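You operate a simulated robot arm through the tools that you are given. There is no shell and no other tool. Be economical: measure what you need, move in short steps, check, and stop when the job is done.

Carry out the task below with a simulated robot arm. There is one attempt and no reset: what you move stays moved.

Task
Take the white-capped jar and put it on the bench between the furnace and the green bath. Then switch the red socket switch on. Then stack the brown crucible that says "4" from the window end of the concrete bench on top of the brown crucible marked "6". Keep to this order. Set down upright: white-capped jar.
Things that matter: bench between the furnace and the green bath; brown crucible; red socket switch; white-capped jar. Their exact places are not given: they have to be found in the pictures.

Only the result counts: the job must be done as asked and must still hold three seconds after the hand-in. Knocking over, shifting, dropping, spilling or breaking anything else fails it.

Robot
A 7-joint arm with a vacuum gripper on a trunk, on a base that drives. Base frame: it is fixed to the floor where the robot stands at the start and does not move with it; the origin is under the middle of the robot, x ahead of it, y to its left, z up; the surface under the hand at the start is at about z = 80. Lengths are in cm, angles in rad, forces in N, time in s.
Its first joint turns from -2.601 to 2.601 rad. Places, roughly: bench between the furnace and the green bath [-280, 310, 70]; brown crucible [-300, -50, 75]; red socket switch [-230, -80, 110]. Payload 1.06 kg.
Tool frame: the origin (TCP) lies in the middle of the cups' lips, and z points out of the cups. The gripper has 1 cup of 2.4 cm across, covering 2.4 by 2.4 cm (tool x, y); the bellows give 0.8 cm. With the vacuum on, a cup seals on a smooth face that it is pressed against (1 to 4 N); it does not hold porous or soft things. The pull reaches 23 N.
Orientation is that of the tool frame in the base frame, as a unit quaternion [x, y, z, w]. With the cups facing straight down, the tool's x points along the base's -x, its y along +y and its z along -z.

Tools
- The arm moves only by the tool play_rows. Its argument "commands" is a list of rows, each an object (a shift or turn left out is 0, a gripper value left out holds the last) with "xyz": the shift along the tool's x, y, z in units of 40 mm (1.0 is 40 mm), a list of three; "rot": the turn, a rotation vector about the tool's x, y, z in units of 6 degrees (1.0 is 6 degrees), a list of three; "valve": the vacuum: 1 switches it on, 0 off. In form: [{"xyz": [dx, dy, dz], "rot": [rx, ry, rz], "valve": valve}, ...]. A call has 1 to 12 rows; each row shifts and turns the commanded pose from where the row before left it, along the tool's axes as they then stand. A call with a number of a shift or a turn outside -1 to 1 is refused whole. Rows are played at 5 a second. More than 5 cm and 0.15 rad between two rows, or a gripper value outside its range, and nothing of the call is played. Where a pose cannot be reached the arm comes as near as it can. A force on the tool above 40 N (or 10 N above the force at the start of the call, whichever is more), or a blocked arm, ends the call early, and 0.2 s more pass. The pull builds up within a second once a cup has sealed. Time passes only in rows, and 0.2 s behind the last, so rows that do not move give it time. The reply holds the time, the measured pose of the TCP, the force on the tool along the base axes and the pull of the vacuum, in the units named above and with some noise, with the torque about the TCP (base axes, N m) and any sound that the robot's microphone picked up, and new pictures: "views" is both (left out), scene, wrist or none.
- Cameras (640 x 400 px; columns grow to the right, rows downward): "scene" is now at [2.38, 19, 151.17]; the picture's right is [0.33, -0.94, 0.00], its down [-0.64, -0.22, -0.73] and it looks along [0.69, 0.24, -0.68] (base axes); focal length 291 px, centre (320, 200). "wrist" rides on the gripper at [7.8, 1.9, -9.6] in the tool frame; the picture's right is [-0.24, 0.97, 0.00], its down [-0.71, -0.17, -0.69] and it looks along [-0.67, -0.16, 0.73] (tool axes); focal length 243 px, centre (320, 200).
- move_column(by): slides the trunk up (or, below 0, down) by that many cm; the arm and the scene camera ride with it, the base frame stays. It gives what a move gives, with no picture.
- steer(legs): drives the robot by 1 to 6 legs, each [ahead, turn to the left] in cm and rad, along the robot's own axes; the way and the turn of a leg run together, so that a leg with both is an arc; at most 150 cm and 3.142 rad a leg. The arm and the cameras ride along, it lands a little off, and it stops where it bumps. It gives what a move gives, and a new picture of the scene camera.
- aim_head(pan, tilt): turns the head with the scene camera to pan (to the left, within 2.705 rad either way) and tilt (down, from -0.506 to 1.204), counted from straight ahead of the robot. It gives what a move gives, and a new picture of the scene camera.
- probe_pixels(camera, pixels): for up to 12 pixels [column, row] of the newest picture of that camera ("zoom" is the newest enlarged one), the place [x, y, z] in the base frame of the surface seen there, good to about 0.2 cm, but the place of the scene camera against the robot may be out by one fixed shift of up to 1.2 cm in any direction. The clock stands still meanwhile.
- zoom(camera, box): a new picture of the part [left, top, right, bottom] of that camera's present view, enlarged. The clock stands still meanwhile.
- sign_off(): hands the job in; it is judged then, once.

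Work in short steps. Measure before you move; look again where a grasp or a placing could have gone wrong, and mend it. You have 110 turns and 260 pictures in all, those below and enlarged ones among them. Switch the vacuum off and draw the arm clear of the work before you hand the job in, unless the task says otherwise; then end with one line.

The tools are called after ">>>" as a command line: name --argument value ..., lists and objects as JSON in quotes. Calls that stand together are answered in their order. play_rows: Moves the arm, as the interface text tells. Its arguments: {"type":"object","properties":{"commands":{"type":"array","items":{"type":"object","properties":{"xyz":{"type":"array","items":{"type":"number"}},"rot":{"type":"array","items":{"type":"number"}},"valve":{"type":"number"}}}},"views":{"type":"string","enum":["both","scene","wrist","none"]}},"required":["commands"]} The other tools are called the same way: move_column (by) slides the trunk up or down; steer (legs) drives the base; aim_head (pan, tilt) turns the head that bears the scene camera; probe_pixels (camera, pixels) gives the place of the surface under pixels of a picture; zoom (camera, box) takes an enlarged picture of a part of a camera's view; sign_off () hands the job in.

At the start:

```text
clock: 0.0
ee_pos: [50.62, 37.54, 107.22]
tool_rot: [0.0, 1.0, 0.0, 0.0]
contact_force: [1.0, -0.5, 0.4]
torque: [-0.02, -0.02, 0.0]
pull: 0.0
trunk travel left (down, up): [-57.5, 13.5]
robot x, y, heading: [0.08, 0.08, -0.004]
head pan, tilt: [0.335, 0.75]
```

scene: 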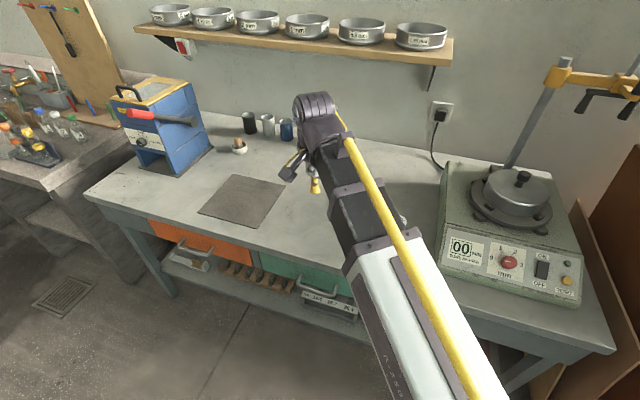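
wrist: 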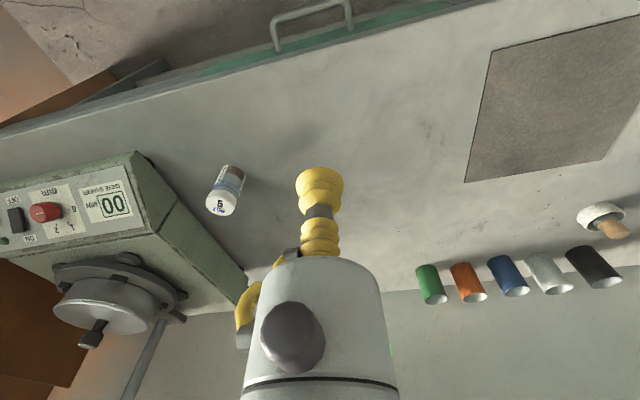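

The wrist picture shows a white-capped jar at about (225,195). I enlarge it and measure it.

>>> zoom --camera "wrist" --box '[180, 150, 280, 230]'

>>> probe_pixels --camera "wrist" --pixels '[[219, 206], [215, 200], [226, 198], [222, 212], [231, 170], [260, 150], [250, 220], [210, 212], [228, 208]]'

>>> aim_head --pan -0.3 --tilt 0.75

```text
5.00 times, centred on (230, 190) of wrist
```

zoom: 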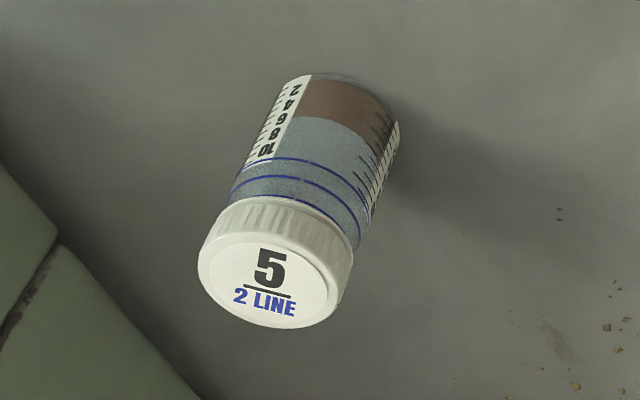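

```text
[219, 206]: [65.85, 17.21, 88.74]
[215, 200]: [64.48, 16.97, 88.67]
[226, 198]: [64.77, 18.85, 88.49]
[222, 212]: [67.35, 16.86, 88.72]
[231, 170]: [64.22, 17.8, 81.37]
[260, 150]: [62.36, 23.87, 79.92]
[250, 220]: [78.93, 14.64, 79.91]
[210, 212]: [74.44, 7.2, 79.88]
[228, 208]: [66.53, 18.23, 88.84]
```

```text
clock: 1.0
ee_pos: [50.46, 37.43, 107.24]
tool_rot: [0.0, 1.0, 0.0, 0.0]
contact_force: [0.2, 0.0, 0.8]
torque: [0.01, 0.0, -0.02]
pull: 0.0
trunk travel left (down, up): [-57.5, 13.5]
robot x, y, heading: [0.14, 0.07, 0.005]
head pan, tilt: [-0.3, 0.75]
```

scene: 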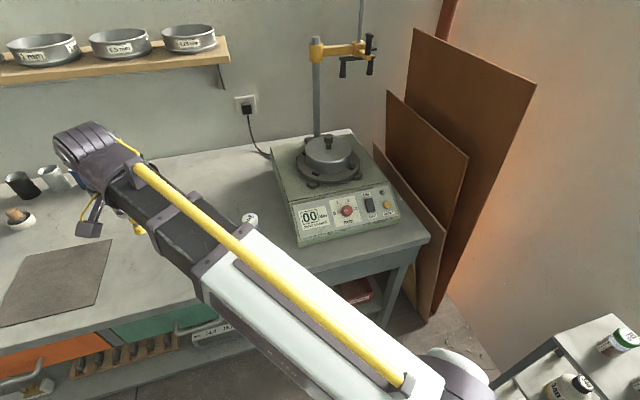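

The cap top centre is about (65.4,17.4,88.8). Before grasping I look round the room for the furnace, bath, switch and crucibles.

>>> aim_head --pan 1.3 --tilt 0.35

>>> aim_head --pan 2.5 --tilt 0.3

>>> aim_head --pan -2.6 --tilt 0.3

>>> aim_head --pan -1.5 --tilt 0.35

```text
clock: 2.7
ee_pos: [50.59, 37.45, 107.4]
tool_rot: [0.0, 1.0, 0.0, 0.0]
contact_force: [-0.3, 0.1, 0.0]
torque: [-0.02, -0.04, -0.02]
pull: 0.1
trunk travel left (down, up): [-57.5, 13.5]
robot x, y, heading: [0.22, -0.35, -0.0]
head pan, tilt: [1.3, 0.351]
```

scene: 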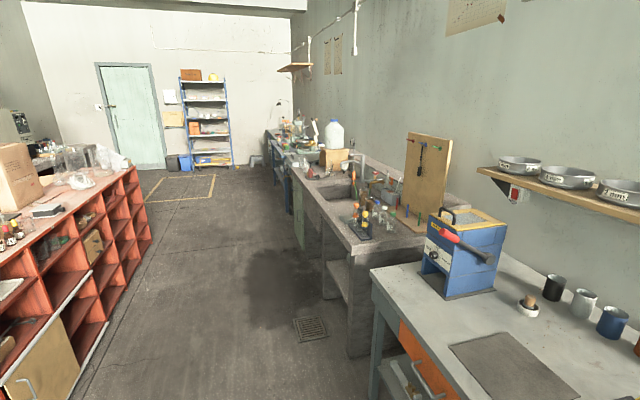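

```text
clock: 4.1
ee_pos: [50.54, 37.54, 107.22]
tool_rot: [-0.001, 1.0, 0.0, 0.0]
contact_force: [-0.4, -0.5, -0.3]
torque: [0.01, -0.02, 0.0]
pull: 0.0
trunk travel left (down, up): [-57.5, 13.5]
robot x, y, heading: [-0.2, 0.31, 0.001]
head pan, tilt: [2.499, 0.3]
```

scene: 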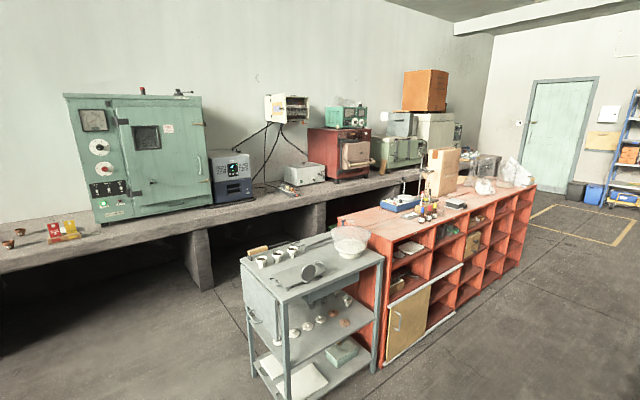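

```text
clock: 8.1
ee_pos: [50.54, 37.52, 107.22]
tool_rot: [0.001, 1.0, 0.0, 0.0]
contact_force: [0.9, -0.3, -0.4]
torque: [0.01, 0.02, -0.01]
pull: 0.0
trunk travel left (down, up): [-57.5, 13.5]
robot x, y, heading: [0.21, 0.21, 0.002]
head pan, tilt: [-2.601, 0.3]
```

scene: 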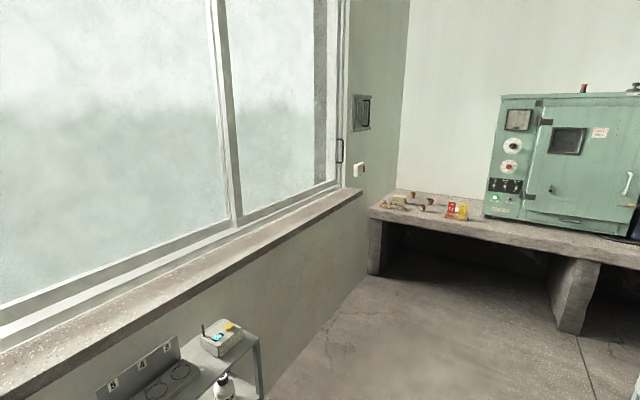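

```text
clock: 9.4
ee_pos: [50.53, 37.43, 107.3]
tool_rot: [0.0, 1.0, 0.001, 0.0]
contact_force: [-0.4, 0.0, 0.0]
torque: [-0.01, 0.0, -0.06]
pull: 0.0
trunk travel left (down, up): [-57.5, 13.5]
robot x, y, heading: [0.27, 0.06, 0.0]
head pan, tilt: [-1.499, 0.351]
```

scene: 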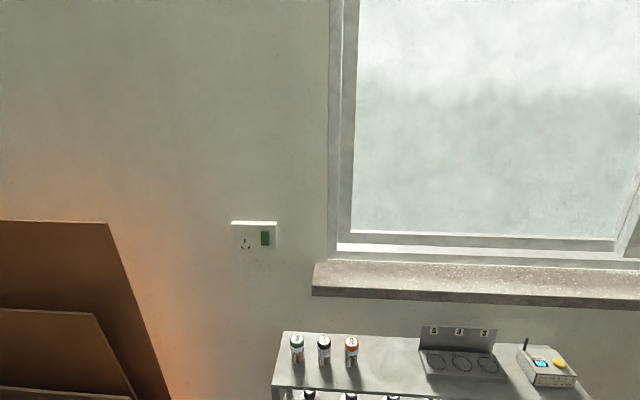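

The furnace and green bath stand on the far bench, and the red switch is by the window. Before lowering over the jar I probe the neighbouring machine for clearance.

>>> probe_pixels --camera "wrist" --pixels '[[140, 155], [180, 205], [240, 285], [158, 222], [130, 200], [110, 320], [90, 340], [150, 330]]'

>>> play_rows --commands '[{"xyz": [-0.62, -0.84, 0]}, {"xyz": [-0.62, -0.84, 0]}, {"xyz": [-0.62, -0.84, 0]}, {"xyz": [-0.62, -0.84, 0]}, {"xyz": [-0.62, -0.84, 0]}, {"xyz": [-0.62, -0.84, 0]}, {"xyz": [0, 0, 1]}, {"xyz": [0, 0, 1]}]'

```text
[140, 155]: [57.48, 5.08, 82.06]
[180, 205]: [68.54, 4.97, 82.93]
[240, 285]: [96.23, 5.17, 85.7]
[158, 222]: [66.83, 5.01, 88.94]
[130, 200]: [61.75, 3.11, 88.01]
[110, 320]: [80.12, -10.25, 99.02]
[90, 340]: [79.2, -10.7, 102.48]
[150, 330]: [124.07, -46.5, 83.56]
```

```text
clock: 11.2
ee_pos: [65.49, 17.2, 99.38]
tool_rot: [0.0, 1.0, 0.0, 0.0]
contact_force: [1.0, 0.5, 0.3]
torque: [0.01, 0.0, 0.0]
pull: 0.1
trunk travel left (down, up): [-57.5, 13.5]
robot x, y, heading: [0.24, -0.43, 0.0]
head pan, tilt: [-1.499, 0.351]
```

scene: 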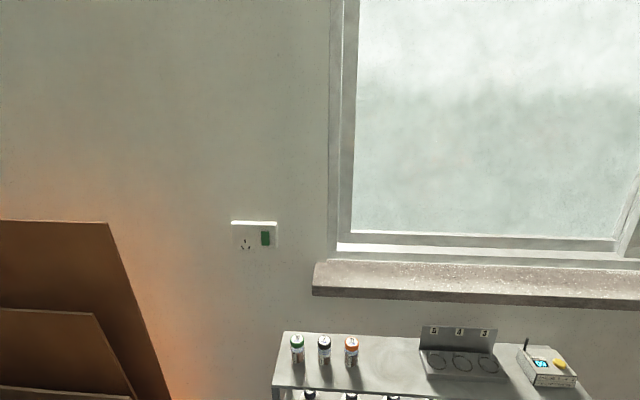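
wrist: 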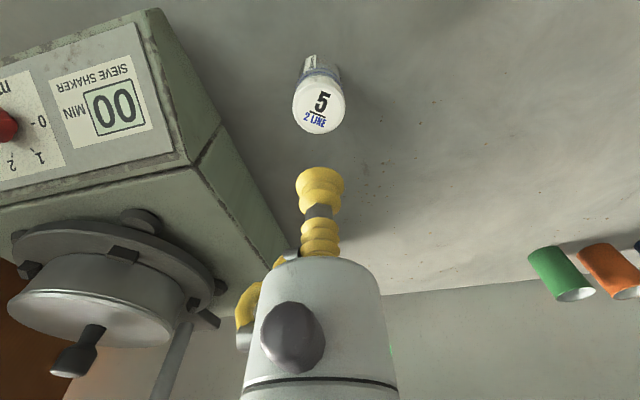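

I am 10 cm above the cap, seen at (320,107). I refine its centre by probing the rim.

>>> probe_pixels --camera "wrist" --pixels '[[320, 106], [297, 106], [342, 106], [320, 84], [320, 129], [320, 80]]'

>>> zoom --camera "wrist" --box '[256, 50, 384, 130]'

```text
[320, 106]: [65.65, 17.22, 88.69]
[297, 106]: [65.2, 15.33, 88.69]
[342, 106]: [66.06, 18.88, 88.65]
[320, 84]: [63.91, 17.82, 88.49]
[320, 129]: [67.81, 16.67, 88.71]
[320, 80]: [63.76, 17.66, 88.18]
```

```text
5.00 times, centred on (320, 90) of wrist
```

zoom: 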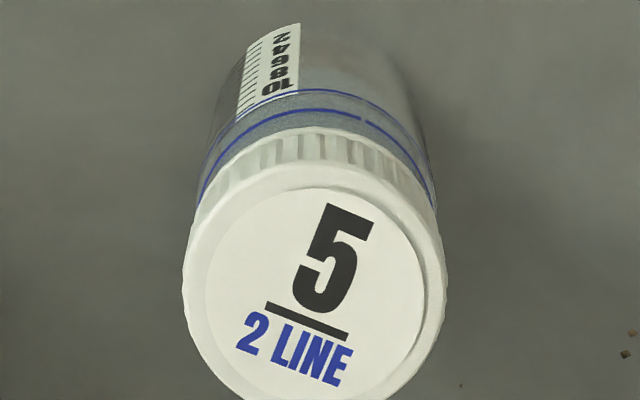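

Cap centre is about (65.8,17.2,88.7). I lower onto it with the vacuum on.

>>> play_rows --commands '[{"xyz": [-0.08, 0, 0.8]}, {"xyz": [0, 0, 0.8]}, {"xyz": [0, 0, 0.6], "valve": 1}, {"xyz": [0, 0, 0.3]}, {"xyz": [0, 0, 0.12]}, {"xyz": [0, 0, 0.08]}, {}, {}, {}]' --views "wrist"

```text
clock: 13.2
ee_pos: [65.62, 17.27, 88.5]
tool_rot: [0.0, 1.0, 0.001, 0.001]
contact_force: [3.4, 0.0, 10.8]
torque: [-0.02, -0.05, 0.01]
pull: 22.7
trunk travel left (down, up): [-57.5, 13.5]
robot x, y, heading: [-0.04, -0.1, 0.0]
head pan, tilt: [-1.499, 0.351]
```

wrist: 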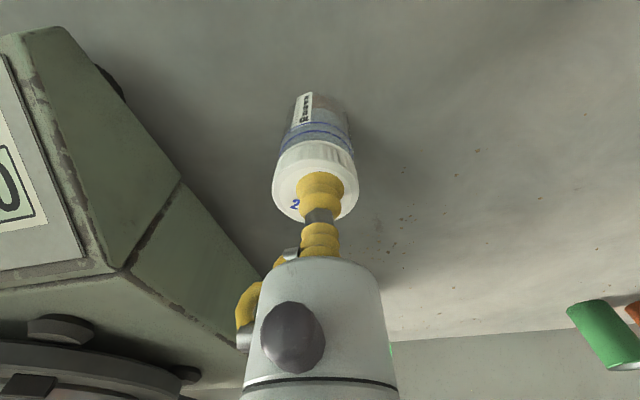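

Pull 22.7 N: the jar is held. I lift it well clear.

>>> play_rows --commands '[{"xyz": [0, 0, -0.3]}, {"xyz": [0, 0, -0.5]}, {"xyz": [0, 0, -0.8]}, {"xyz": [0, 0, -0.8]}, {"xyz": [0, 0, -0.8]}, {"xyz": [0, 0, -0.8]}, {"xyz": [0, 0, -0.8]}]' --views "wrist"

>>> aim_head --pan 2.5 --tilt 0.3

>>> probe_pixels --camera "scene" --pixels '[[340, 150], [355, 175], [400, 155], [381, 175], [300, 185], [250, 258], [380, 258], [345, 215], [520, 180], [385, 362], [523, 280], [215, 280]]'

```text
clock: 14.8
ee_pos: [65.73, 17.32, 107.42]
tool_rot: [0.0, 1.0, 0.0, 0.001]
contact_force: [0.0, -0.3, -1.9]
torque: [-0.01, 0.01, 0.02]
pull: 23.0
trunk travel left (down, up): [-57.5, 13.5]
robot x, y, heading: [0.01, 0.01, -0.0]
head pan, tilt: [-1.499, 0.351]
```

wrist: 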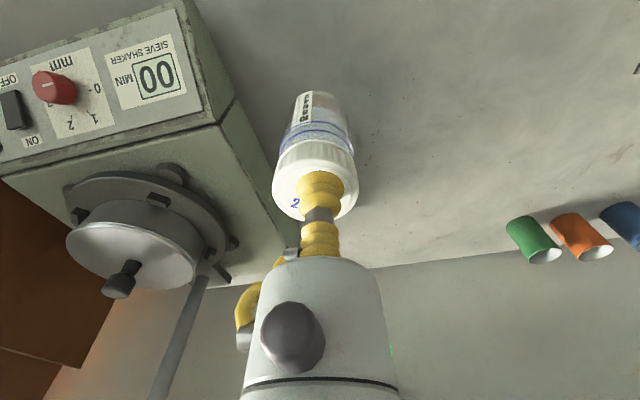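

```text
clock: 18.1
ee_pos: [65.77, 17.44, 107.48]
tool_rot: [0.0, 1.0, 0.0, 0.0]
contact_force: [0.6, 0.3, -1.6]
torque: [0.01, 0.02, -0.04]
pull: 23.3
trunk travel left (down, up): [-57.5, 13.5]
robot x, y, heading: [-0.14, -0.31, -0.007]
head pan, tilt: [2.499, 0.3]
```

scene: 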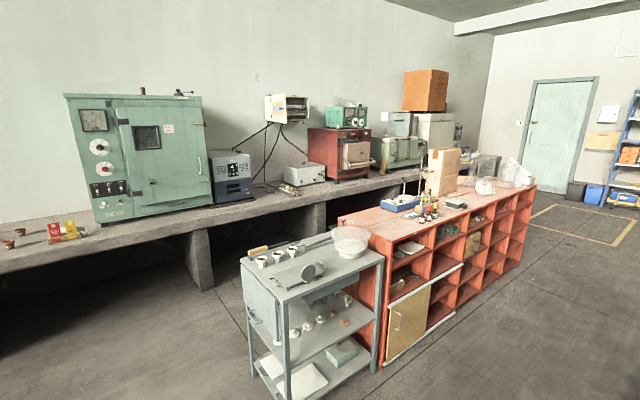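

```text
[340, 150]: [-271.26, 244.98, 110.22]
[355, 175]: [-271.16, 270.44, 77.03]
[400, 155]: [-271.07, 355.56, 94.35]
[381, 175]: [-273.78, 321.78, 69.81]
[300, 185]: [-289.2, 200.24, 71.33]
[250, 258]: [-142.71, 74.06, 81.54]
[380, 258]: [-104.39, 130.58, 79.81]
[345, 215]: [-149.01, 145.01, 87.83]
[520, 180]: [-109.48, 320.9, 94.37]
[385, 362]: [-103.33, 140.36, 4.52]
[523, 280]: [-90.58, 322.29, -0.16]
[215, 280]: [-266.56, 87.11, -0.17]
```

The jar hangs at the cup. I measure the concrete bench's front edge, the target gap, and the oven/cart extents to plan the drive.

>>> probe_pixels --camera "scene" --pixels '[[150, 232], [330, 197], [395, 183], [120, 220], [80, 235], [378, 183], [335, 178], [408, 165], [378, 250], [270, 285], [200, 285], [412, 250]]'

>>> zoom --camera "scene" --box '[280, 90, 480, 215]'

>>> play_rows --commands '[{"xyz": [0.7, 0, -0.2]}, {"xyz": [0.7, 0, -0.2]}, {"xyz": [0.7, 0, -0.2]}, {"xyz": [0.7, 0, -0.2]}]' --views "wrist"

```text
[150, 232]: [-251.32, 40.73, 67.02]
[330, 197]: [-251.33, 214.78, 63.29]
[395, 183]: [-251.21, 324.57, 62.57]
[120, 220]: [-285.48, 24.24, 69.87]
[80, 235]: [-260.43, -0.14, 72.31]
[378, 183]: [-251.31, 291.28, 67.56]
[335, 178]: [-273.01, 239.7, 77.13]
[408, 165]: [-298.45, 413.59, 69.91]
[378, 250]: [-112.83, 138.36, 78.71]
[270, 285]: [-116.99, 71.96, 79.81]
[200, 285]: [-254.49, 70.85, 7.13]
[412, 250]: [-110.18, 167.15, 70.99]
```

```text
3.20 times, centred on (380, 152) of scene
```

zoom: 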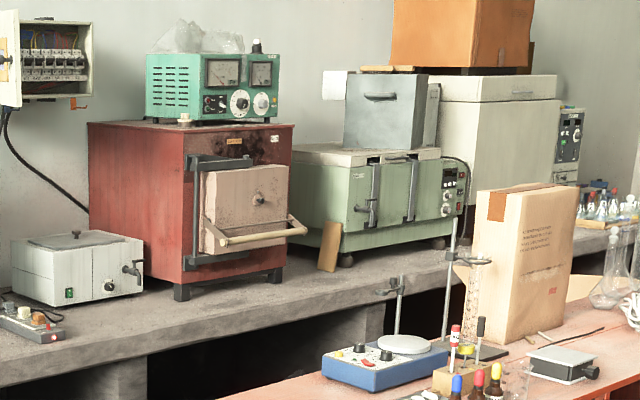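

```text
clock: 19.1
ee_pos: [54.5, 17.2, 110.86]
tool_rot: [0.0, 1.0, 0.0, 0.0]
contact_force: [0.0, -0.3, -1.7]
torque: [0.01, 0.01, 0.01]
pull: 23.2
trunk travel left (down, up): [-57.5, 13.5]
robot x, y, heading: [0.07, 0.01, -0.001]
head pan, tilt: [2.499, 0.3]
```

wrist: 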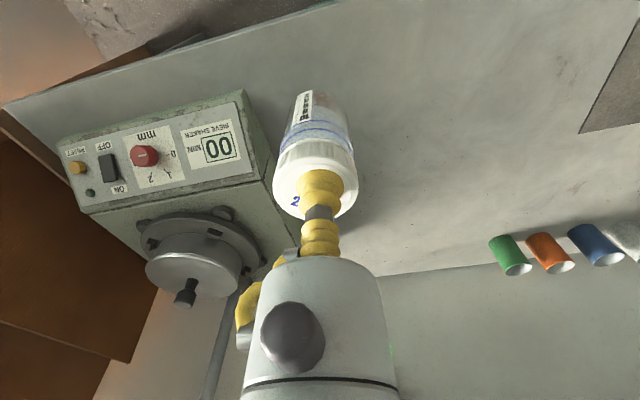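

Bench front edge x≈−251, aisle to the shelf/cart at x≈−145. I turn left about and drive to the aisle in short legs.

>>> steer --legs '[[0, 1.571], [0, 1.571]]'

>>> aim_head --pan 0 --tilt 0.6

```text
clock: 27.2
ee_pos: [-54.21, -18.03, 110.88]
tool_rot: [1.0, 0.008, 0.001, 0.001]
contact_force: [-0.6, 0.0, -1.4]
torque: [-0.01, 0.0, 0.03]
pull: 22.7
trunk travel left (down, up): [-57.5, 13.5]
robot x, y, heading: [0.08, 0.17, -3.132]
head pan, tilt: [2.499, 0.3]
```

scene: 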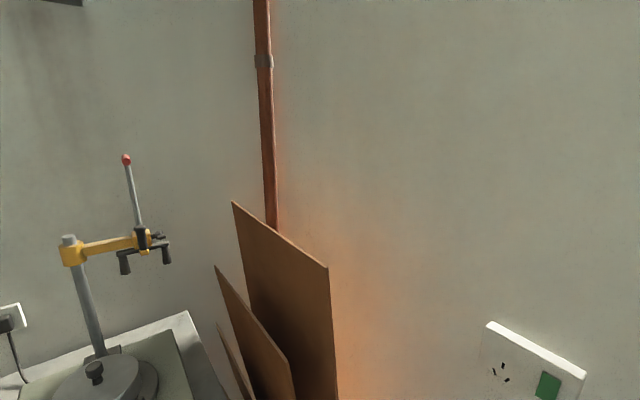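

```text
clock: 29.4
ee_pos: [-54.3, -18.07, 110.8]
tool_rot: [1.0, 0.007, -0.001, 0.001]
contact_force: [-0.1, 0.6, -1.2]
torque: [-0.03, -0.04, 0.03]
pull: 22.7
trunk travel left (down, up): [-57.5, 13.5]
robot x, y, heading: [0.17, 0.08, -3.13]
head pan, tilt: [0.0, 0.6]
```

scene: 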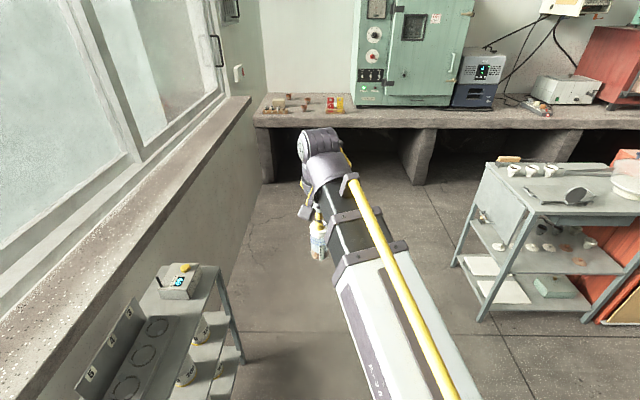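

Path ahead looks open between the carts; I check the near cart corners' positions.

>>> probe_pixels --camera "scene" --pixels '[[218, 268], [190, 340], [240, 350], [478, 318], [484, 166], [450, 266], [430, 105], [452, 70], [362, 80], [265, 180]]'

```text
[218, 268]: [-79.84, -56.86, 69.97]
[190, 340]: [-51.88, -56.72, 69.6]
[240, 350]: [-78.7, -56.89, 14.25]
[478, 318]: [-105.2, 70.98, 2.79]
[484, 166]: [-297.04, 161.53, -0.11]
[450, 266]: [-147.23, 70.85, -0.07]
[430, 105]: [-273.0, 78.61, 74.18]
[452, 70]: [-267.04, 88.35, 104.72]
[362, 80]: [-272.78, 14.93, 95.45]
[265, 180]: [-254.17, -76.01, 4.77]
```

The corridor is y −57…71, so I drive straight to x≈−197 and turn right toward +y.

>>> steer --legs '[[120, 0], [77, 0], [0, -1.575]]'

```text
clock: 43.1
ee_pos: [-214.3, 51.54, 110.83]
tool_rot: [0.71, -0.705, 0.0, 0.0]
contact_force: [-0.3, 0.2, -1.5]
torque: [-0.03, 0.02, 0.01]
pull: 22.8
trunk travel left (down, up): [-57.5, 13.5]
robot x, y, heading: [-196.68, -2.73, 1.579]
head pan, tilt: [0.0, 0.6]
```

scene: 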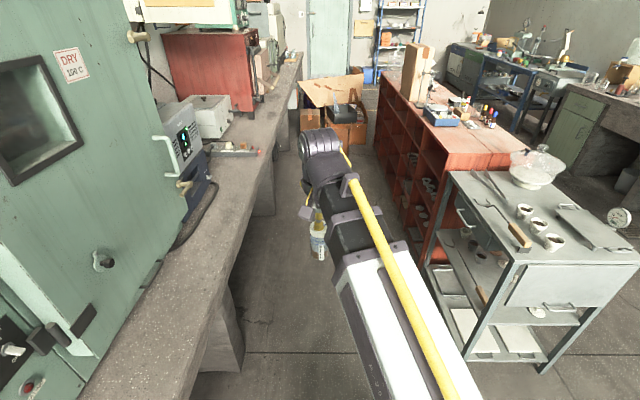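

Aisle seen, with cardboard boxes at (335,110) ahead. I measure boxes and shelf edges.

>>> probe_pixels --camera "scene" --pixels '[[310, 130], [345, 140], [302, 88], [378, 148], [425, 260], [383, 90], [255, 105], [270, 70], [300, 60], [440, 345], [460, 170], [262, 85]]'

>>> zoom --camera "scene" --box '[200, 0, 400, 150]'

```text
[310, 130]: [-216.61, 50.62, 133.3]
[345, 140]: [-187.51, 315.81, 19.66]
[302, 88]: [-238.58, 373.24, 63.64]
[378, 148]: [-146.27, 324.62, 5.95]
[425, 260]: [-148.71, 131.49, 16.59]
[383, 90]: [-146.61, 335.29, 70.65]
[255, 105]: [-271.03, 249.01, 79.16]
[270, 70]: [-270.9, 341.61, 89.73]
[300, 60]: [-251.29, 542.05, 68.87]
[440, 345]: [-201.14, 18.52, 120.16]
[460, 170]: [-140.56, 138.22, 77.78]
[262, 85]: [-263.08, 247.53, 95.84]
```

```text
2.67 times, centred on (300, 75) of scene
```

zoom: 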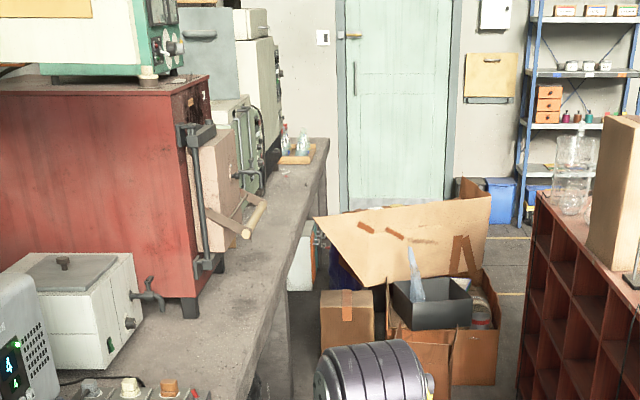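

Boxes block the aisle from y≈312, so I stop the base at y≈250 and reach diagonally from there.

>>> steer --legs '[[130, 0], [105, -0.01]]'

>>> aim_head --pan 0.6 --tilt 0.6

```text
clock: 54.8
ee_pos: [-219.57, 290.28, 110.82]
tool_rot: [0.721, -0.693, 0.0, 0.0]
contact_force: [0.5, 0.0, -0.9]
torque: [0.01, -0.03, -0.02]
pull: 22.7
trunk travel left (down, up): [-57.5, 13.5]
robot x, y, heading: [-200.31, 236.55, 1.61]
head pan, tilt: [0.0, 0.6]
```

scene: 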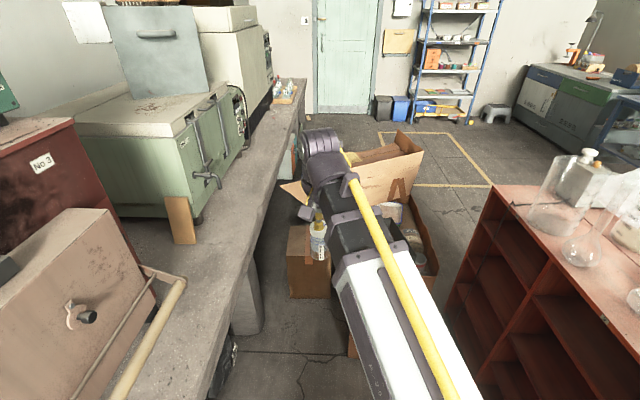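

```text
clock: 55.8
ee_pos: [-219.5, 290.34, 110.83]
tool_rot: [0.721, -0.693, 0.0, 0.0]
contact_force: [0.2, 0.0, -1.1]
torque: [-0.04, -0.01, 0.02]
pull: 22.5
trunk travel left (down, up): [-57.5, 13.5]
robot x, y, heading: [-200.21, 236.68, 1.61]
head pan, tilt: [0.6, 0.6]
```

scene: 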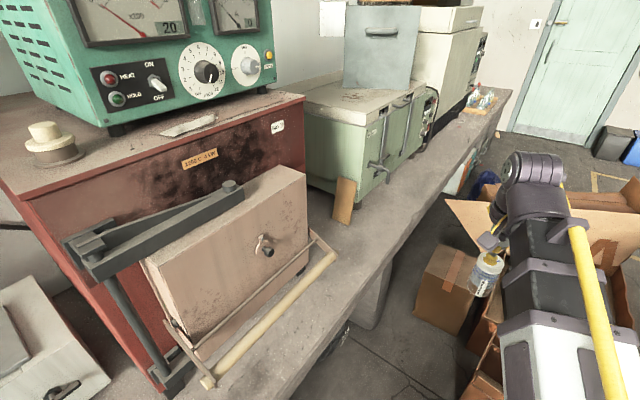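

Now I measure the gap: furnace handle end at (330,255), bench spots around (330,220), the plank at (345,200), and the furnace/bath sides.

>>> probe_pixels --camera "scene" --pixels '[[333, 253], [320, 235], [322, 210], [345, 235], [370, 240], [345, 195], [343, 218], [303, 160], [312, 170], [350, 260], [380, 200], [308, 240]]'

>>> zoom --camera "scene" --box '[260, 130, 420, 290]'

```text
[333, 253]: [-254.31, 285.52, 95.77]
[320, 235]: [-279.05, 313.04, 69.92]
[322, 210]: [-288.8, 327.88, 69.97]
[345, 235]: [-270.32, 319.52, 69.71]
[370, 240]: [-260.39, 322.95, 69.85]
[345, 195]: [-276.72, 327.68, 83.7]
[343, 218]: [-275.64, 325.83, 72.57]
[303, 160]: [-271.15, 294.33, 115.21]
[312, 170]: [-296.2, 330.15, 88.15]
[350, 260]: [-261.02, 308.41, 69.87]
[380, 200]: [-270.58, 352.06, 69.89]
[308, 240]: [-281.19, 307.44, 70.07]
```

```text
2.50 times, centred on (340, 210) of scene
```

zoom: 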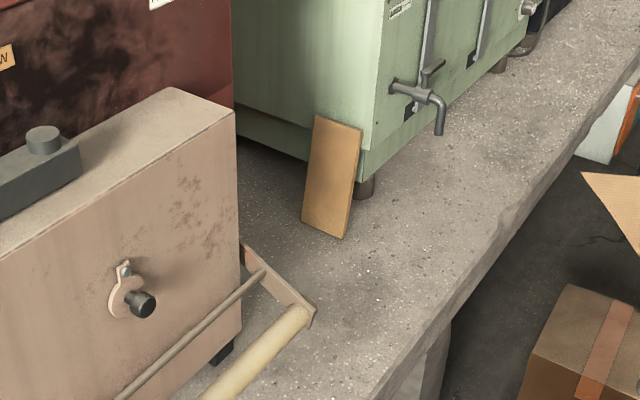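

The gap runs y≈294…324; target about (−270,311). To keep the forearm off the furnace door I want the base further up, so I measure the boxes.

>>> probe_pixels --camera "scene" --pixels '[[435, 300], [420, 290], [455, 325], [470, 385], [490, 310], [425, 245], [470, 205], [500, 270], [165, 270], [260, 195], [305, 175], [210, 385]]'

```text
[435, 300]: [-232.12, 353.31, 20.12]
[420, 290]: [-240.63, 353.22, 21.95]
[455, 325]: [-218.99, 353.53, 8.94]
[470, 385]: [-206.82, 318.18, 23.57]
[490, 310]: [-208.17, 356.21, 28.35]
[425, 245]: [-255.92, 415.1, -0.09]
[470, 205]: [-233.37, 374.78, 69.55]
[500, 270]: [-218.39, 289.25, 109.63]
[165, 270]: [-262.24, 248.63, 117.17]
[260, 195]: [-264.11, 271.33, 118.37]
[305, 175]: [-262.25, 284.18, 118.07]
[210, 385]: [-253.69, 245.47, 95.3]
```

Boxes start at y≈316; I go 25 cm further and look.

>>> steer --legs '[[25, 0]]'

```text
clock: 57.7
ee_pos: [-220.49, 315.28, 110.93]
tool_rot: [0.721, -0.693, 0.0, 0.0]
contact_force: [-0.5, -0.5, -1.5]
torque: [-0.01, 0.0, -0.01]
pull: 22.8
trunk travel left (down, up): [-57.5, 13.5]
robot x, y, heading: [-201.32, 261.59, 1.609]
head pan, tilt: [0.6, 0.6]
```

scene: 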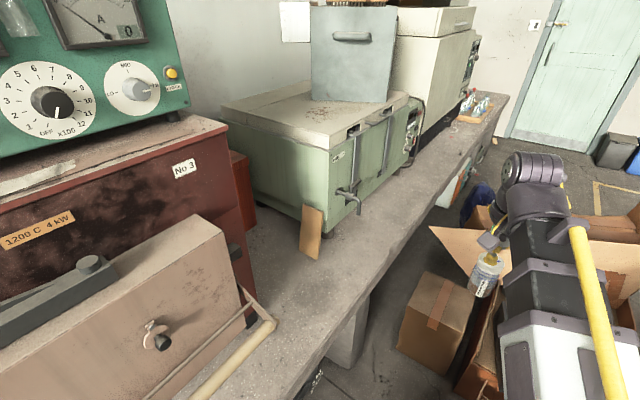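

Clear. I shift the jar sideways over the gap at height (tool y ≈ base −x).

>>> play_rows --commands '[{"xyz": [0.03, 1, 0]}, {"xyz": [0.03, 1, 0]}, {"xyz": [0.03, 1, 0]}, {"xyz": [0.03, 1, 0]}, {"xyz": [0.03, 1, 0]}, {"xyz": [0.03, 1, 0]}, {"xyz": [0.03, 1, 0]}, {"xyz": [0.03, 1, 0]}, {"xyz": [0.03, 1, 0]}, {"xyz": [0.03, 1, 0]}, {"xyz": [0.03, 1, 0]}, {"xyz": [0, 1, 0]}]'

```text
clock: 60.3
ee_pos: [-268.61, 311.96, 110.77]
tool_rot: [0.721, -0.693, 0.0, 0.0]
contact_force: [0.8, -0.4, -1.2]
torque: [0.02, 0.02, -0.02]
pull: 23.2
trunk travel left (down, up): [-57.5, 13.5]
robot x, y, heading: [-201.16, 261.35, 1.608]
head pan, tilt: [0.6, 0.6]
```

scene: 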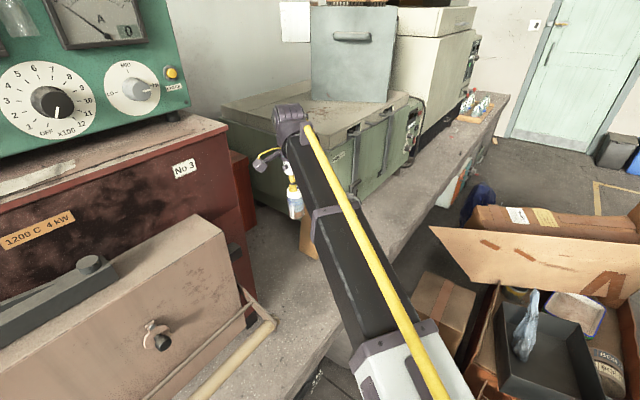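
wrist: 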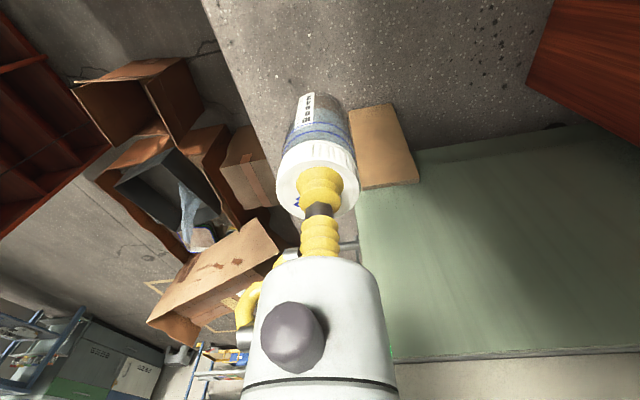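

I check the plank, furnace side and bench beneath with the wrist camera.

>>> probe_pixels --camera "wrist" --pixels '[[352, 108], [385, 105], [418, 180], [362, 187], [528, 90], [260, 150], [420, 130], [345, 80], [365, 240], [560, 20]]'

```text
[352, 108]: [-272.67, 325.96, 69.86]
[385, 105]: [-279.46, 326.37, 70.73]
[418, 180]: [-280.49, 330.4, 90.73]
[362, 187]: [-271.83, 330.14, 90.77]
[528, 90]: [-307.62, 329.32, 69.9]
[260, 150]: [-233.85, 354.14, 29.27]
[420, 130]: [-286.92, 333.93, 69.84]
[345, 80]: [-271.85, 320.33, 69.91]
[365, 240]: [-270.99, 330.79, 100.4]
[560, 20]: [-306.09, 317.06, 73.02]
```

Gap y 294–326; I shift to about (−273,310.5) and lower partway.

>>> play_rows --commands '[{"xyz": [0.17, 0.55, 0]}, {"xyz": [0.17, 0.55, 0]}, {"xyz": [0, 0, 0.9]}, {"xyz": [0, 0, 0.9]}, {"xyz": [0, 0, 0.9]}, {"xyz": [0, 0, 0.9]}, {"xyz": [0, 0, 0.9]}, {"xyz": [0, 0, 0.9]}]'

```text
clock: 62.1
ee_pos: [-272.6, 310.42, 89.16]
tool_rot: [0.721, -0.693, 0.001, 0.0]
contact_force: [-0.5, -0.2, -1.4]
torque: [-0.03, 0.0, -0.02]
pull: 23.0
trunk travel left (down, up): [-57.5, 13.5]
robot x, y, heading: [-201.27, 261.23, 1.607]
head pan, tilt: [0.6, 0.6]
```

scene: 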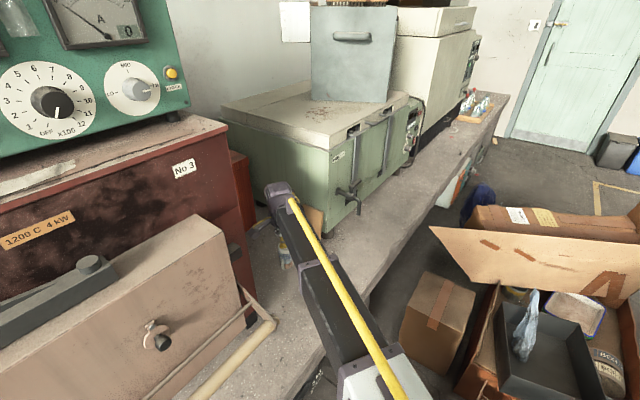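
wrist: 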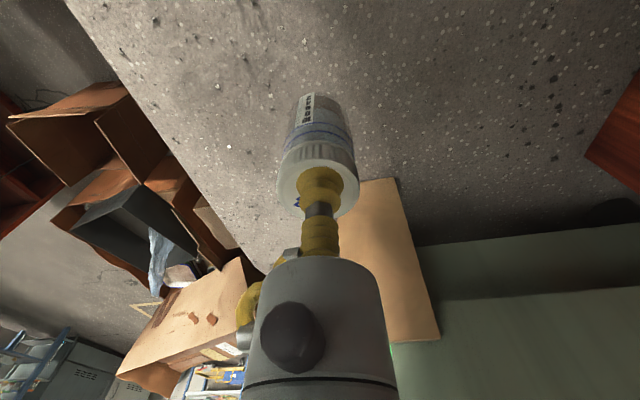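

About 10.5 cm remain. I lower slowly and watch the force.

>>> play_rows --commands '[{"xyz": [0, 0, 0.8]}, {"xyz": [0, 0, 0.8]}, {"xyz": [0, 0, 0.7]}, {"xyz": [0, 0, 0.12]}, {"xyz": [0, 0, 0.08]}, {"xyz": [0, 0, 0.08]}, {"xyz": [0, 0, 0.05]}]' --views "wrist"

```text
clock: 63.7
ee_pos: [-272.71, 310.52, 78.86]
tool_rot: [0.721, -0.693, 0.0, 0.0]
contact_force: [2.5, -1.9, 6.7]
torque: [-0.01, -0.05, -0.05]
pull: 23.2
trunk travel left (down, up): [-57.5, 13.5]
robot x, y, heading: [-201.16, 261.4, 1.615]
head pan, tilt: [0.6, 0.6]
```

wrist: 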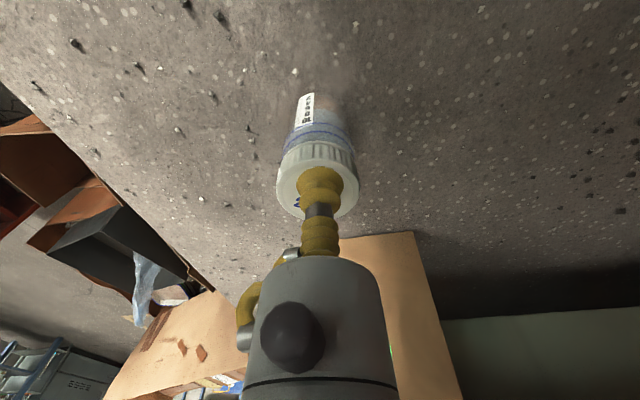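

The jar stands on the bench (force 6.7 N). I release, wait for the vacuum to drop, then rise straight.

>>> play_rows --commands '[{"valve": 0}, {}, {}, {}, {}, {"xyz": [0, 0, -0.1]}, {"xyz": [0, 0, -0.3]}, {"xyz": [0, 0, -0.8]}, {"xyz": [0, 0, -0.9]}, {"xyz": [0, 0, -0.9]}]'

```text
clock: 65.9
ee_pos: [-272.64, 310.3, 90.46]
tool_rot: [0.721, -0.693, 0.0, 0.0]
contact_force: [-0.5, 0.7, -0.8]
torque: [-0.01, 0.01, -0.02]
pull: 0.1
trunk travel left (down, up): [-57.5, 13.5]
robot x, y, heading: [-201.32, 261.83, 1.612]
head pan, tilt: [0.6, 0.6]
```

scene: 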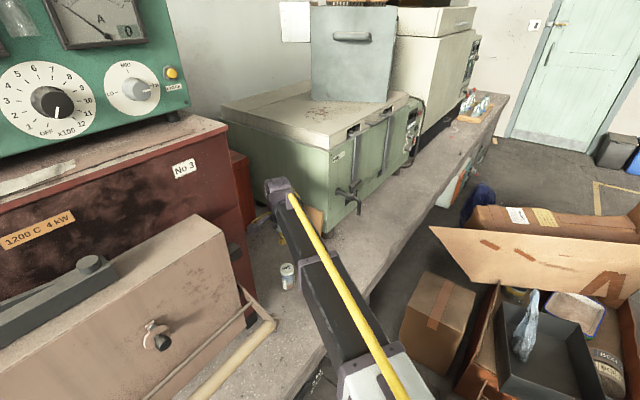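
wrist: 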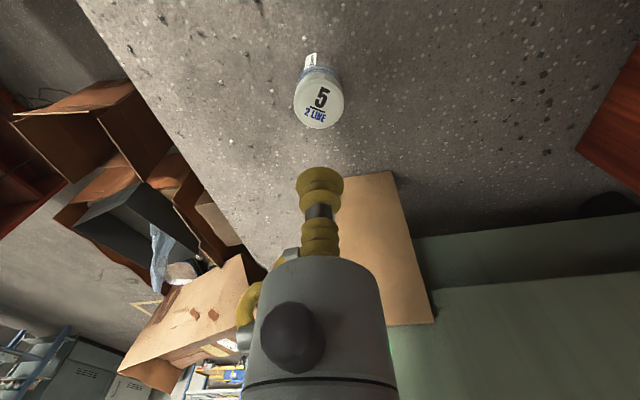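

The jar stands upright. I rise to the carrying height and draw the arm back over the aisle the way it came.

>>> play_rows --commands '[{"xyz": [0, 0, -0.9]}, {"xyz": [0, 0, -0.9]}, {"xyz": [0, 0, -0.9]}, {"xyz": [0, 0, -0.9]}, {"xyz": [0, 0, -0.9]}, {"xyz": [0, 0, -0.9]}]' --views "none"

>>> play_rows --commands '[{"xyz": [0, -1, 0]}, {"xyz": [0, -1, 0]}, {"xyz": [0, -1, 0]}, {"xyz": [0, -1, 0]}, {"xyz": [0, -1, 0]}, {"xyz": [0, -1, 0]}, {"xyz": [0, -1, 0]}, {"xyz": [0, -1, 0]}, {"xyz": [0, -1, 0]}, {"xyz": [0, -1, 0]}, {"xyz": [0, -1, 0]}, {"xyz": [0, -1, 0]}]' --views "scene"

```text
clock: 67.3
ee_pos: [-272.69, 310.5, 112.1]
tool_rot: [0.721, -0.693, 0.0, 0.0]
contact_force: [-0.6, 0.2, 0.3]
torque: [-0.03, -0.03, 0.0]
pull: 0.1
trunk travel left (down, up): [-57.5, 13.5]
robot x, y, heading: [-201.1, 261.66, 1.607]
head pan, tilt: [0.6, 0.6]
```

```text
clock: 69.9
ee_pos: [-224.71, 312.52, 112.34]
tool_rot: [0.721, -0.693, 0.0, 0.0]
contact_force: [-0.4, -1.0, -0.5]
torque: [-0.04, -0.04, 0.02]
pull: 0.1
trunk travel left (down, up): [-57.5, 13.5]
robot x, y, heading: [-201.25, 261.79, 1.61]
head pan, tilt: [0.6, 0.6]
```

scene: 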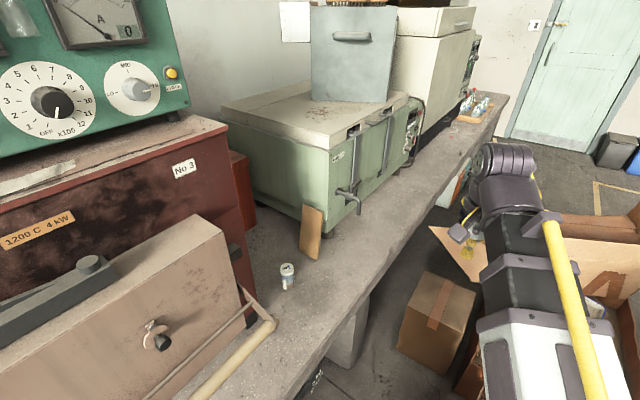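

Jar is fine at (287,275). I back down the aisle and turn right toward the window wall to find the red switch.

>>> steer --legs '[[-125, 0], [-127, 0.0], [0, -1.571]]'

```text
clock: 86.0
ee_pos: [-139.52, 34.78, 112.38]
tool_rot: [-0.037, 0.999, 0.0, 0.0]
contact_force: [-0.3, -0.3, -1.5]
torque: [-0.01, -0.02, 0.0]
pull: 0.1
trunk travel left (down, up): [-57.5, 13.5]
robot x, y, heading: [-189.41, 9.66, 0.075]
head pan, tilt: [0.6, 0.6]
```

scene: 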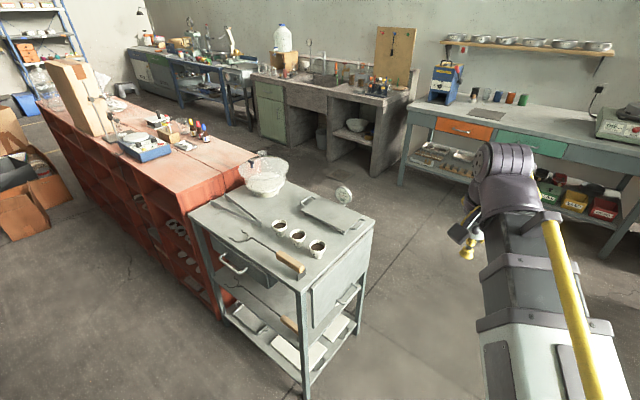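

I complete the turn to face the window wall and look at the switch.

>>> steer --legs '[[0, -1.64]]'

>>> aim_head --pan -0.4 --tilt 0.5

```text
clock: 90.3
ee_pos: [-168.04, -42.62, 112.31]
tool_rot: [0.706, 0.708, 0.0, 0.0]
contact_force: [1.0, -0.3, 0.2]
torque: [0.01, -0.02, -0.02]
pull: 0.1
trunk travel left (down, up): [-57.5, 13.5]
robot x, y, heading: [-189.48, 9.63, -1.57]
head pan, tilt: [0.6, 0.6]
```

scene: 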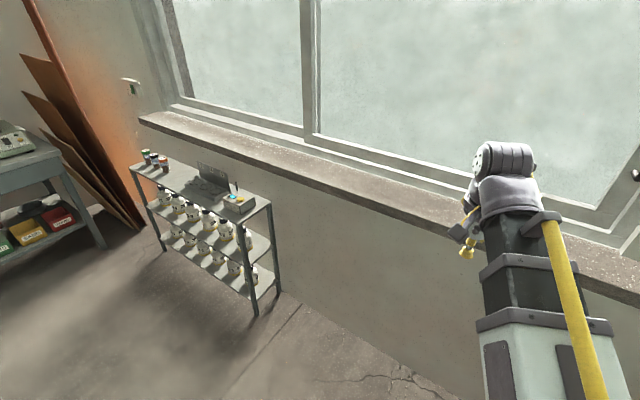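

```text
clock: 91.6
ee_pos: [-167.88, -42.53, 112.27]
tool_rot: [0.706, 0.708, 0.001, 0.0]
contact_force: [-0.2, 0.1, 0.4]
torque: [0.03, 0.02, 0.03]
pull: 0.1
trunk travel left (down, up): [-57.5, 13.5]
robot x, y, heading: [-189.43, 8.92, -1.573]
head pan, tilt: [-0.4, 0.499]
```

scene: 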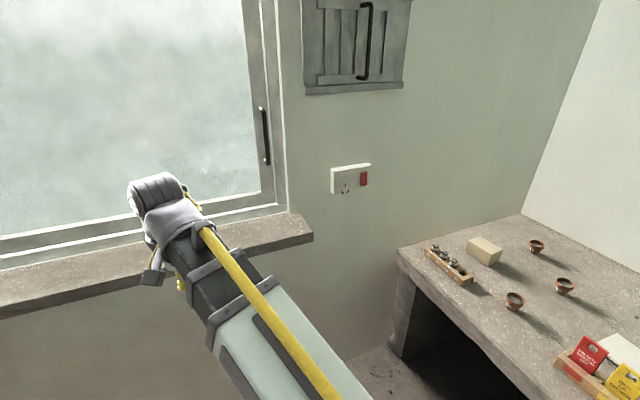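

Switch at (364,178); I zoom there and on the crucibles, and measure.

>>> probe_pixels --camera "scene" --pixels '[[364, 174], [364, 184], [345, 180], [364, 178], [340, 225], [312, 232], [398, 250], [515, 300], [566, 285], [536, 245], [483, 248], [355, 85]]'

>>> zoom --camera "scene" --box '[324, 155, 388, 195]'

>>> zoom --camera "scene" --box '[400, 210, 640, 360]'

```text
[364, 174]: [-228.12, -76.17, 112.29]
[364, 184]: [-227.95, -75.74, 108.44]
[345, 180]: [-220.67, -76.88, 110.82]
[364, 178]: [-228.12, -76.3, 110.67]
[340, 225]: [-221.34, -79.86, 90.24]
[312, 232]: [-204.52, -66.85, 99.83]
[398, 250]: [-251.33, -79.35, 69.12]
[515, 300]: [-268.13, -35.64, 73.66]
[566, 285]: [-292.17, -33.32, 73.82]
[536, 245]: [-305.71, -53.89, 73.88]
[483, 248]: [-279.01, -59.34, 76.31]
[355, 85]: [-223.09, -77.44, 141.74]
```

```text
10.00 times, centred on (356, 175) of scene
```

zoom: 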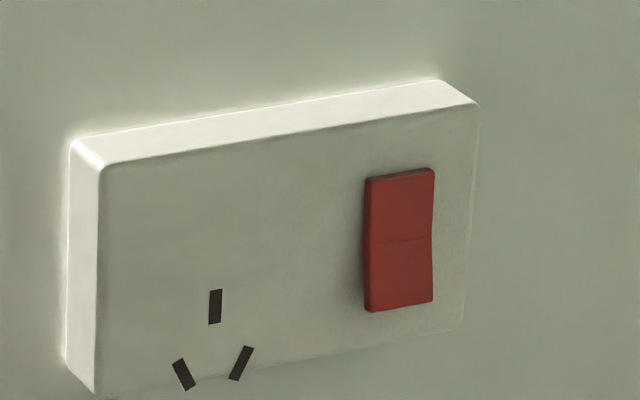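

```text
2.67 times, centred on (520, 285) of scene
```

zoom: 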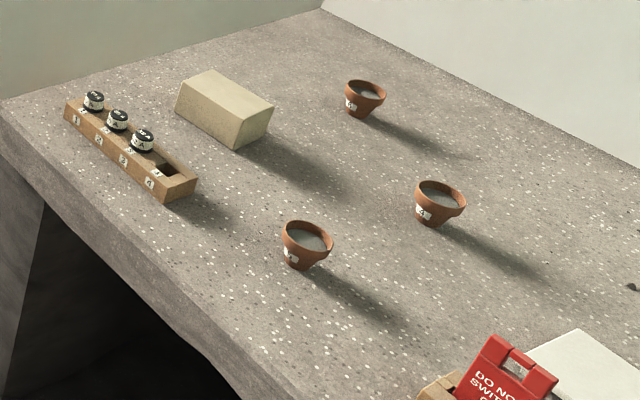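

The rocker's lower half protrudes (y −75.7 against −76.2 on top), so pressing the lower half switches it on. First I move the TCP sideways toward x≈−228 at a safe distance from the wall.

>>> play_rows --commands '[{"xyz": [0, -1, 0]}, {"xyz": [0, -1, 0]}, {"xyz": [0, -1, 0]}, {"xyz": [0, -1, 0]}, {"xyz": [0, -1, 0]}, {"xyz": [0, -1, 0]}, {"xyz": [0, -1, 0]}, {"xyz": [0, -1, 0]}, {"xyz": [0, -1, 0]}, {"xyz": [0, -1, 0]}, {"xyz": [0, -1, 0]}, {"xyz": [0, -1, 0]}]' --views "none"

>>> play_rows --commands '[{"xyz": [0, -1, 0]}, {"xyz": [0, -1, 0]}, {"xyz": [0, -1, 0]}, {"xyz": [-0.5, 0, 0], "rot": [0, -1, 0]}, {"xyz": [-0.5, 0, 0], "rot": [0, -1, 0]}, {"xyz": [-0.5, 0, 0], "rot": [0, -1, 0]}, {"xyz": [-0.5, 0, 0], "rot": [0, -1, 0]}, {"xyz": [-0.5, 0, 0], "rot": [0, -1, 0]}]'

```text
clock: 92.4
ee_pos: [-178.47, -42.79, 111.74]
tool_rot: [0.713, 0.701, -0.001, 0.005]
contact_force: [15.9, 0.2, -2.8]
torque: [-0.26, 1.8, -1.36]
pull: 0.0
out of reach, approached as far as the arm can: row 2, 3
trunk travel left (down, up): [-57.5, 13.5]
robot x, y, heading: [-189.38, 9.77, -1.572]
head pan, tilt: [-0.4, 0.499]
stopped in row 3: the force on the tool passed its limit at 77 N (the readings are from after the stop); the commanded pose is now the measured one
```

```text
clock: 92.7
ee_pos: [-179.17, -42.62, 111.73]
tool_rot: [0.719, 0.695, 0.0, 0.006]
contact_force: [14.8, -1.1, -2.4]
torque: [-0.2, 1.77, -1.3]
pull: 0.0
trunk travel left (down, up): [-57.5, 13.5]
robot x, y, heading: [-189.49, 8.93, -1.57]
head pan, tilt: [-0.4, 0.499]
stopped in row 1: the force on the tool passed its limit at 71 N (the readings are from after the stop); the commanded pose is now the measured one
```

scene: 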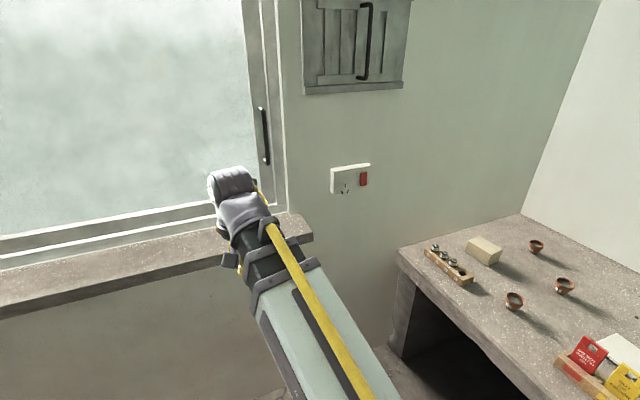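
wrist: 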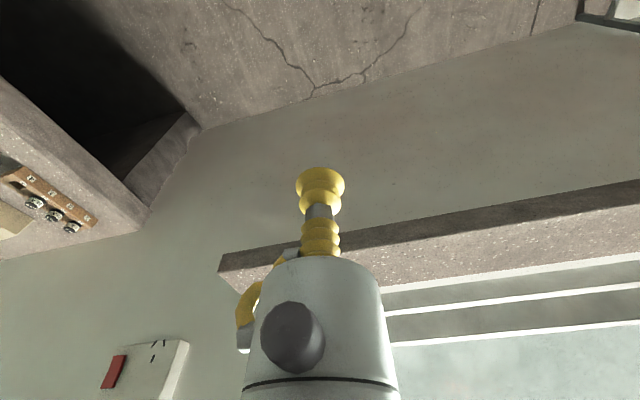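

The reach was too close to the robot's axis (r≈53) and the arm jammed on itself; nothing of the room is near it. I back off +x and outward.

>>> play_rows --commands '[{"xyz": [-0.3, 0.3, 0]}, {"xyz": [-0.5, 0.3, 0]}, {"xyz": [-0.5, 0, 0]}]' --views "scene"

```text
clock: 93.5
ee_pos: [-177.05, -48.14, 111.64]
tool_rot: [0.718, 0.696, 0.0, 0.006]
contact_force: [-0.4, 0.5, 0.7]
torque: [-0.01, 0.01, 0.0]
pull: 0.1
trunk travel left (down, up): [-57.5, 13.5]
robot x, y, heading: [-189.46, 9.65, -1.566]
head pan, tilt: [-0.4, 0.499]
```

scene: 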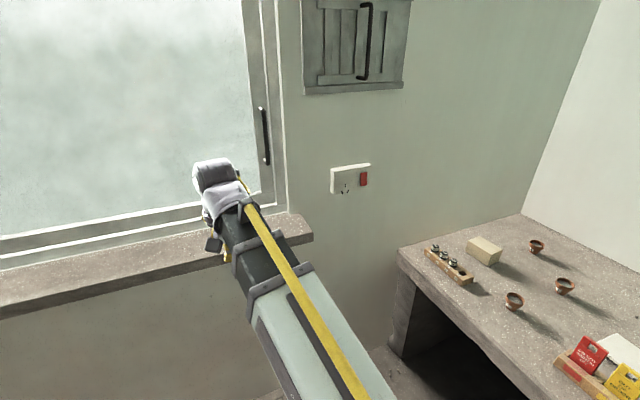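

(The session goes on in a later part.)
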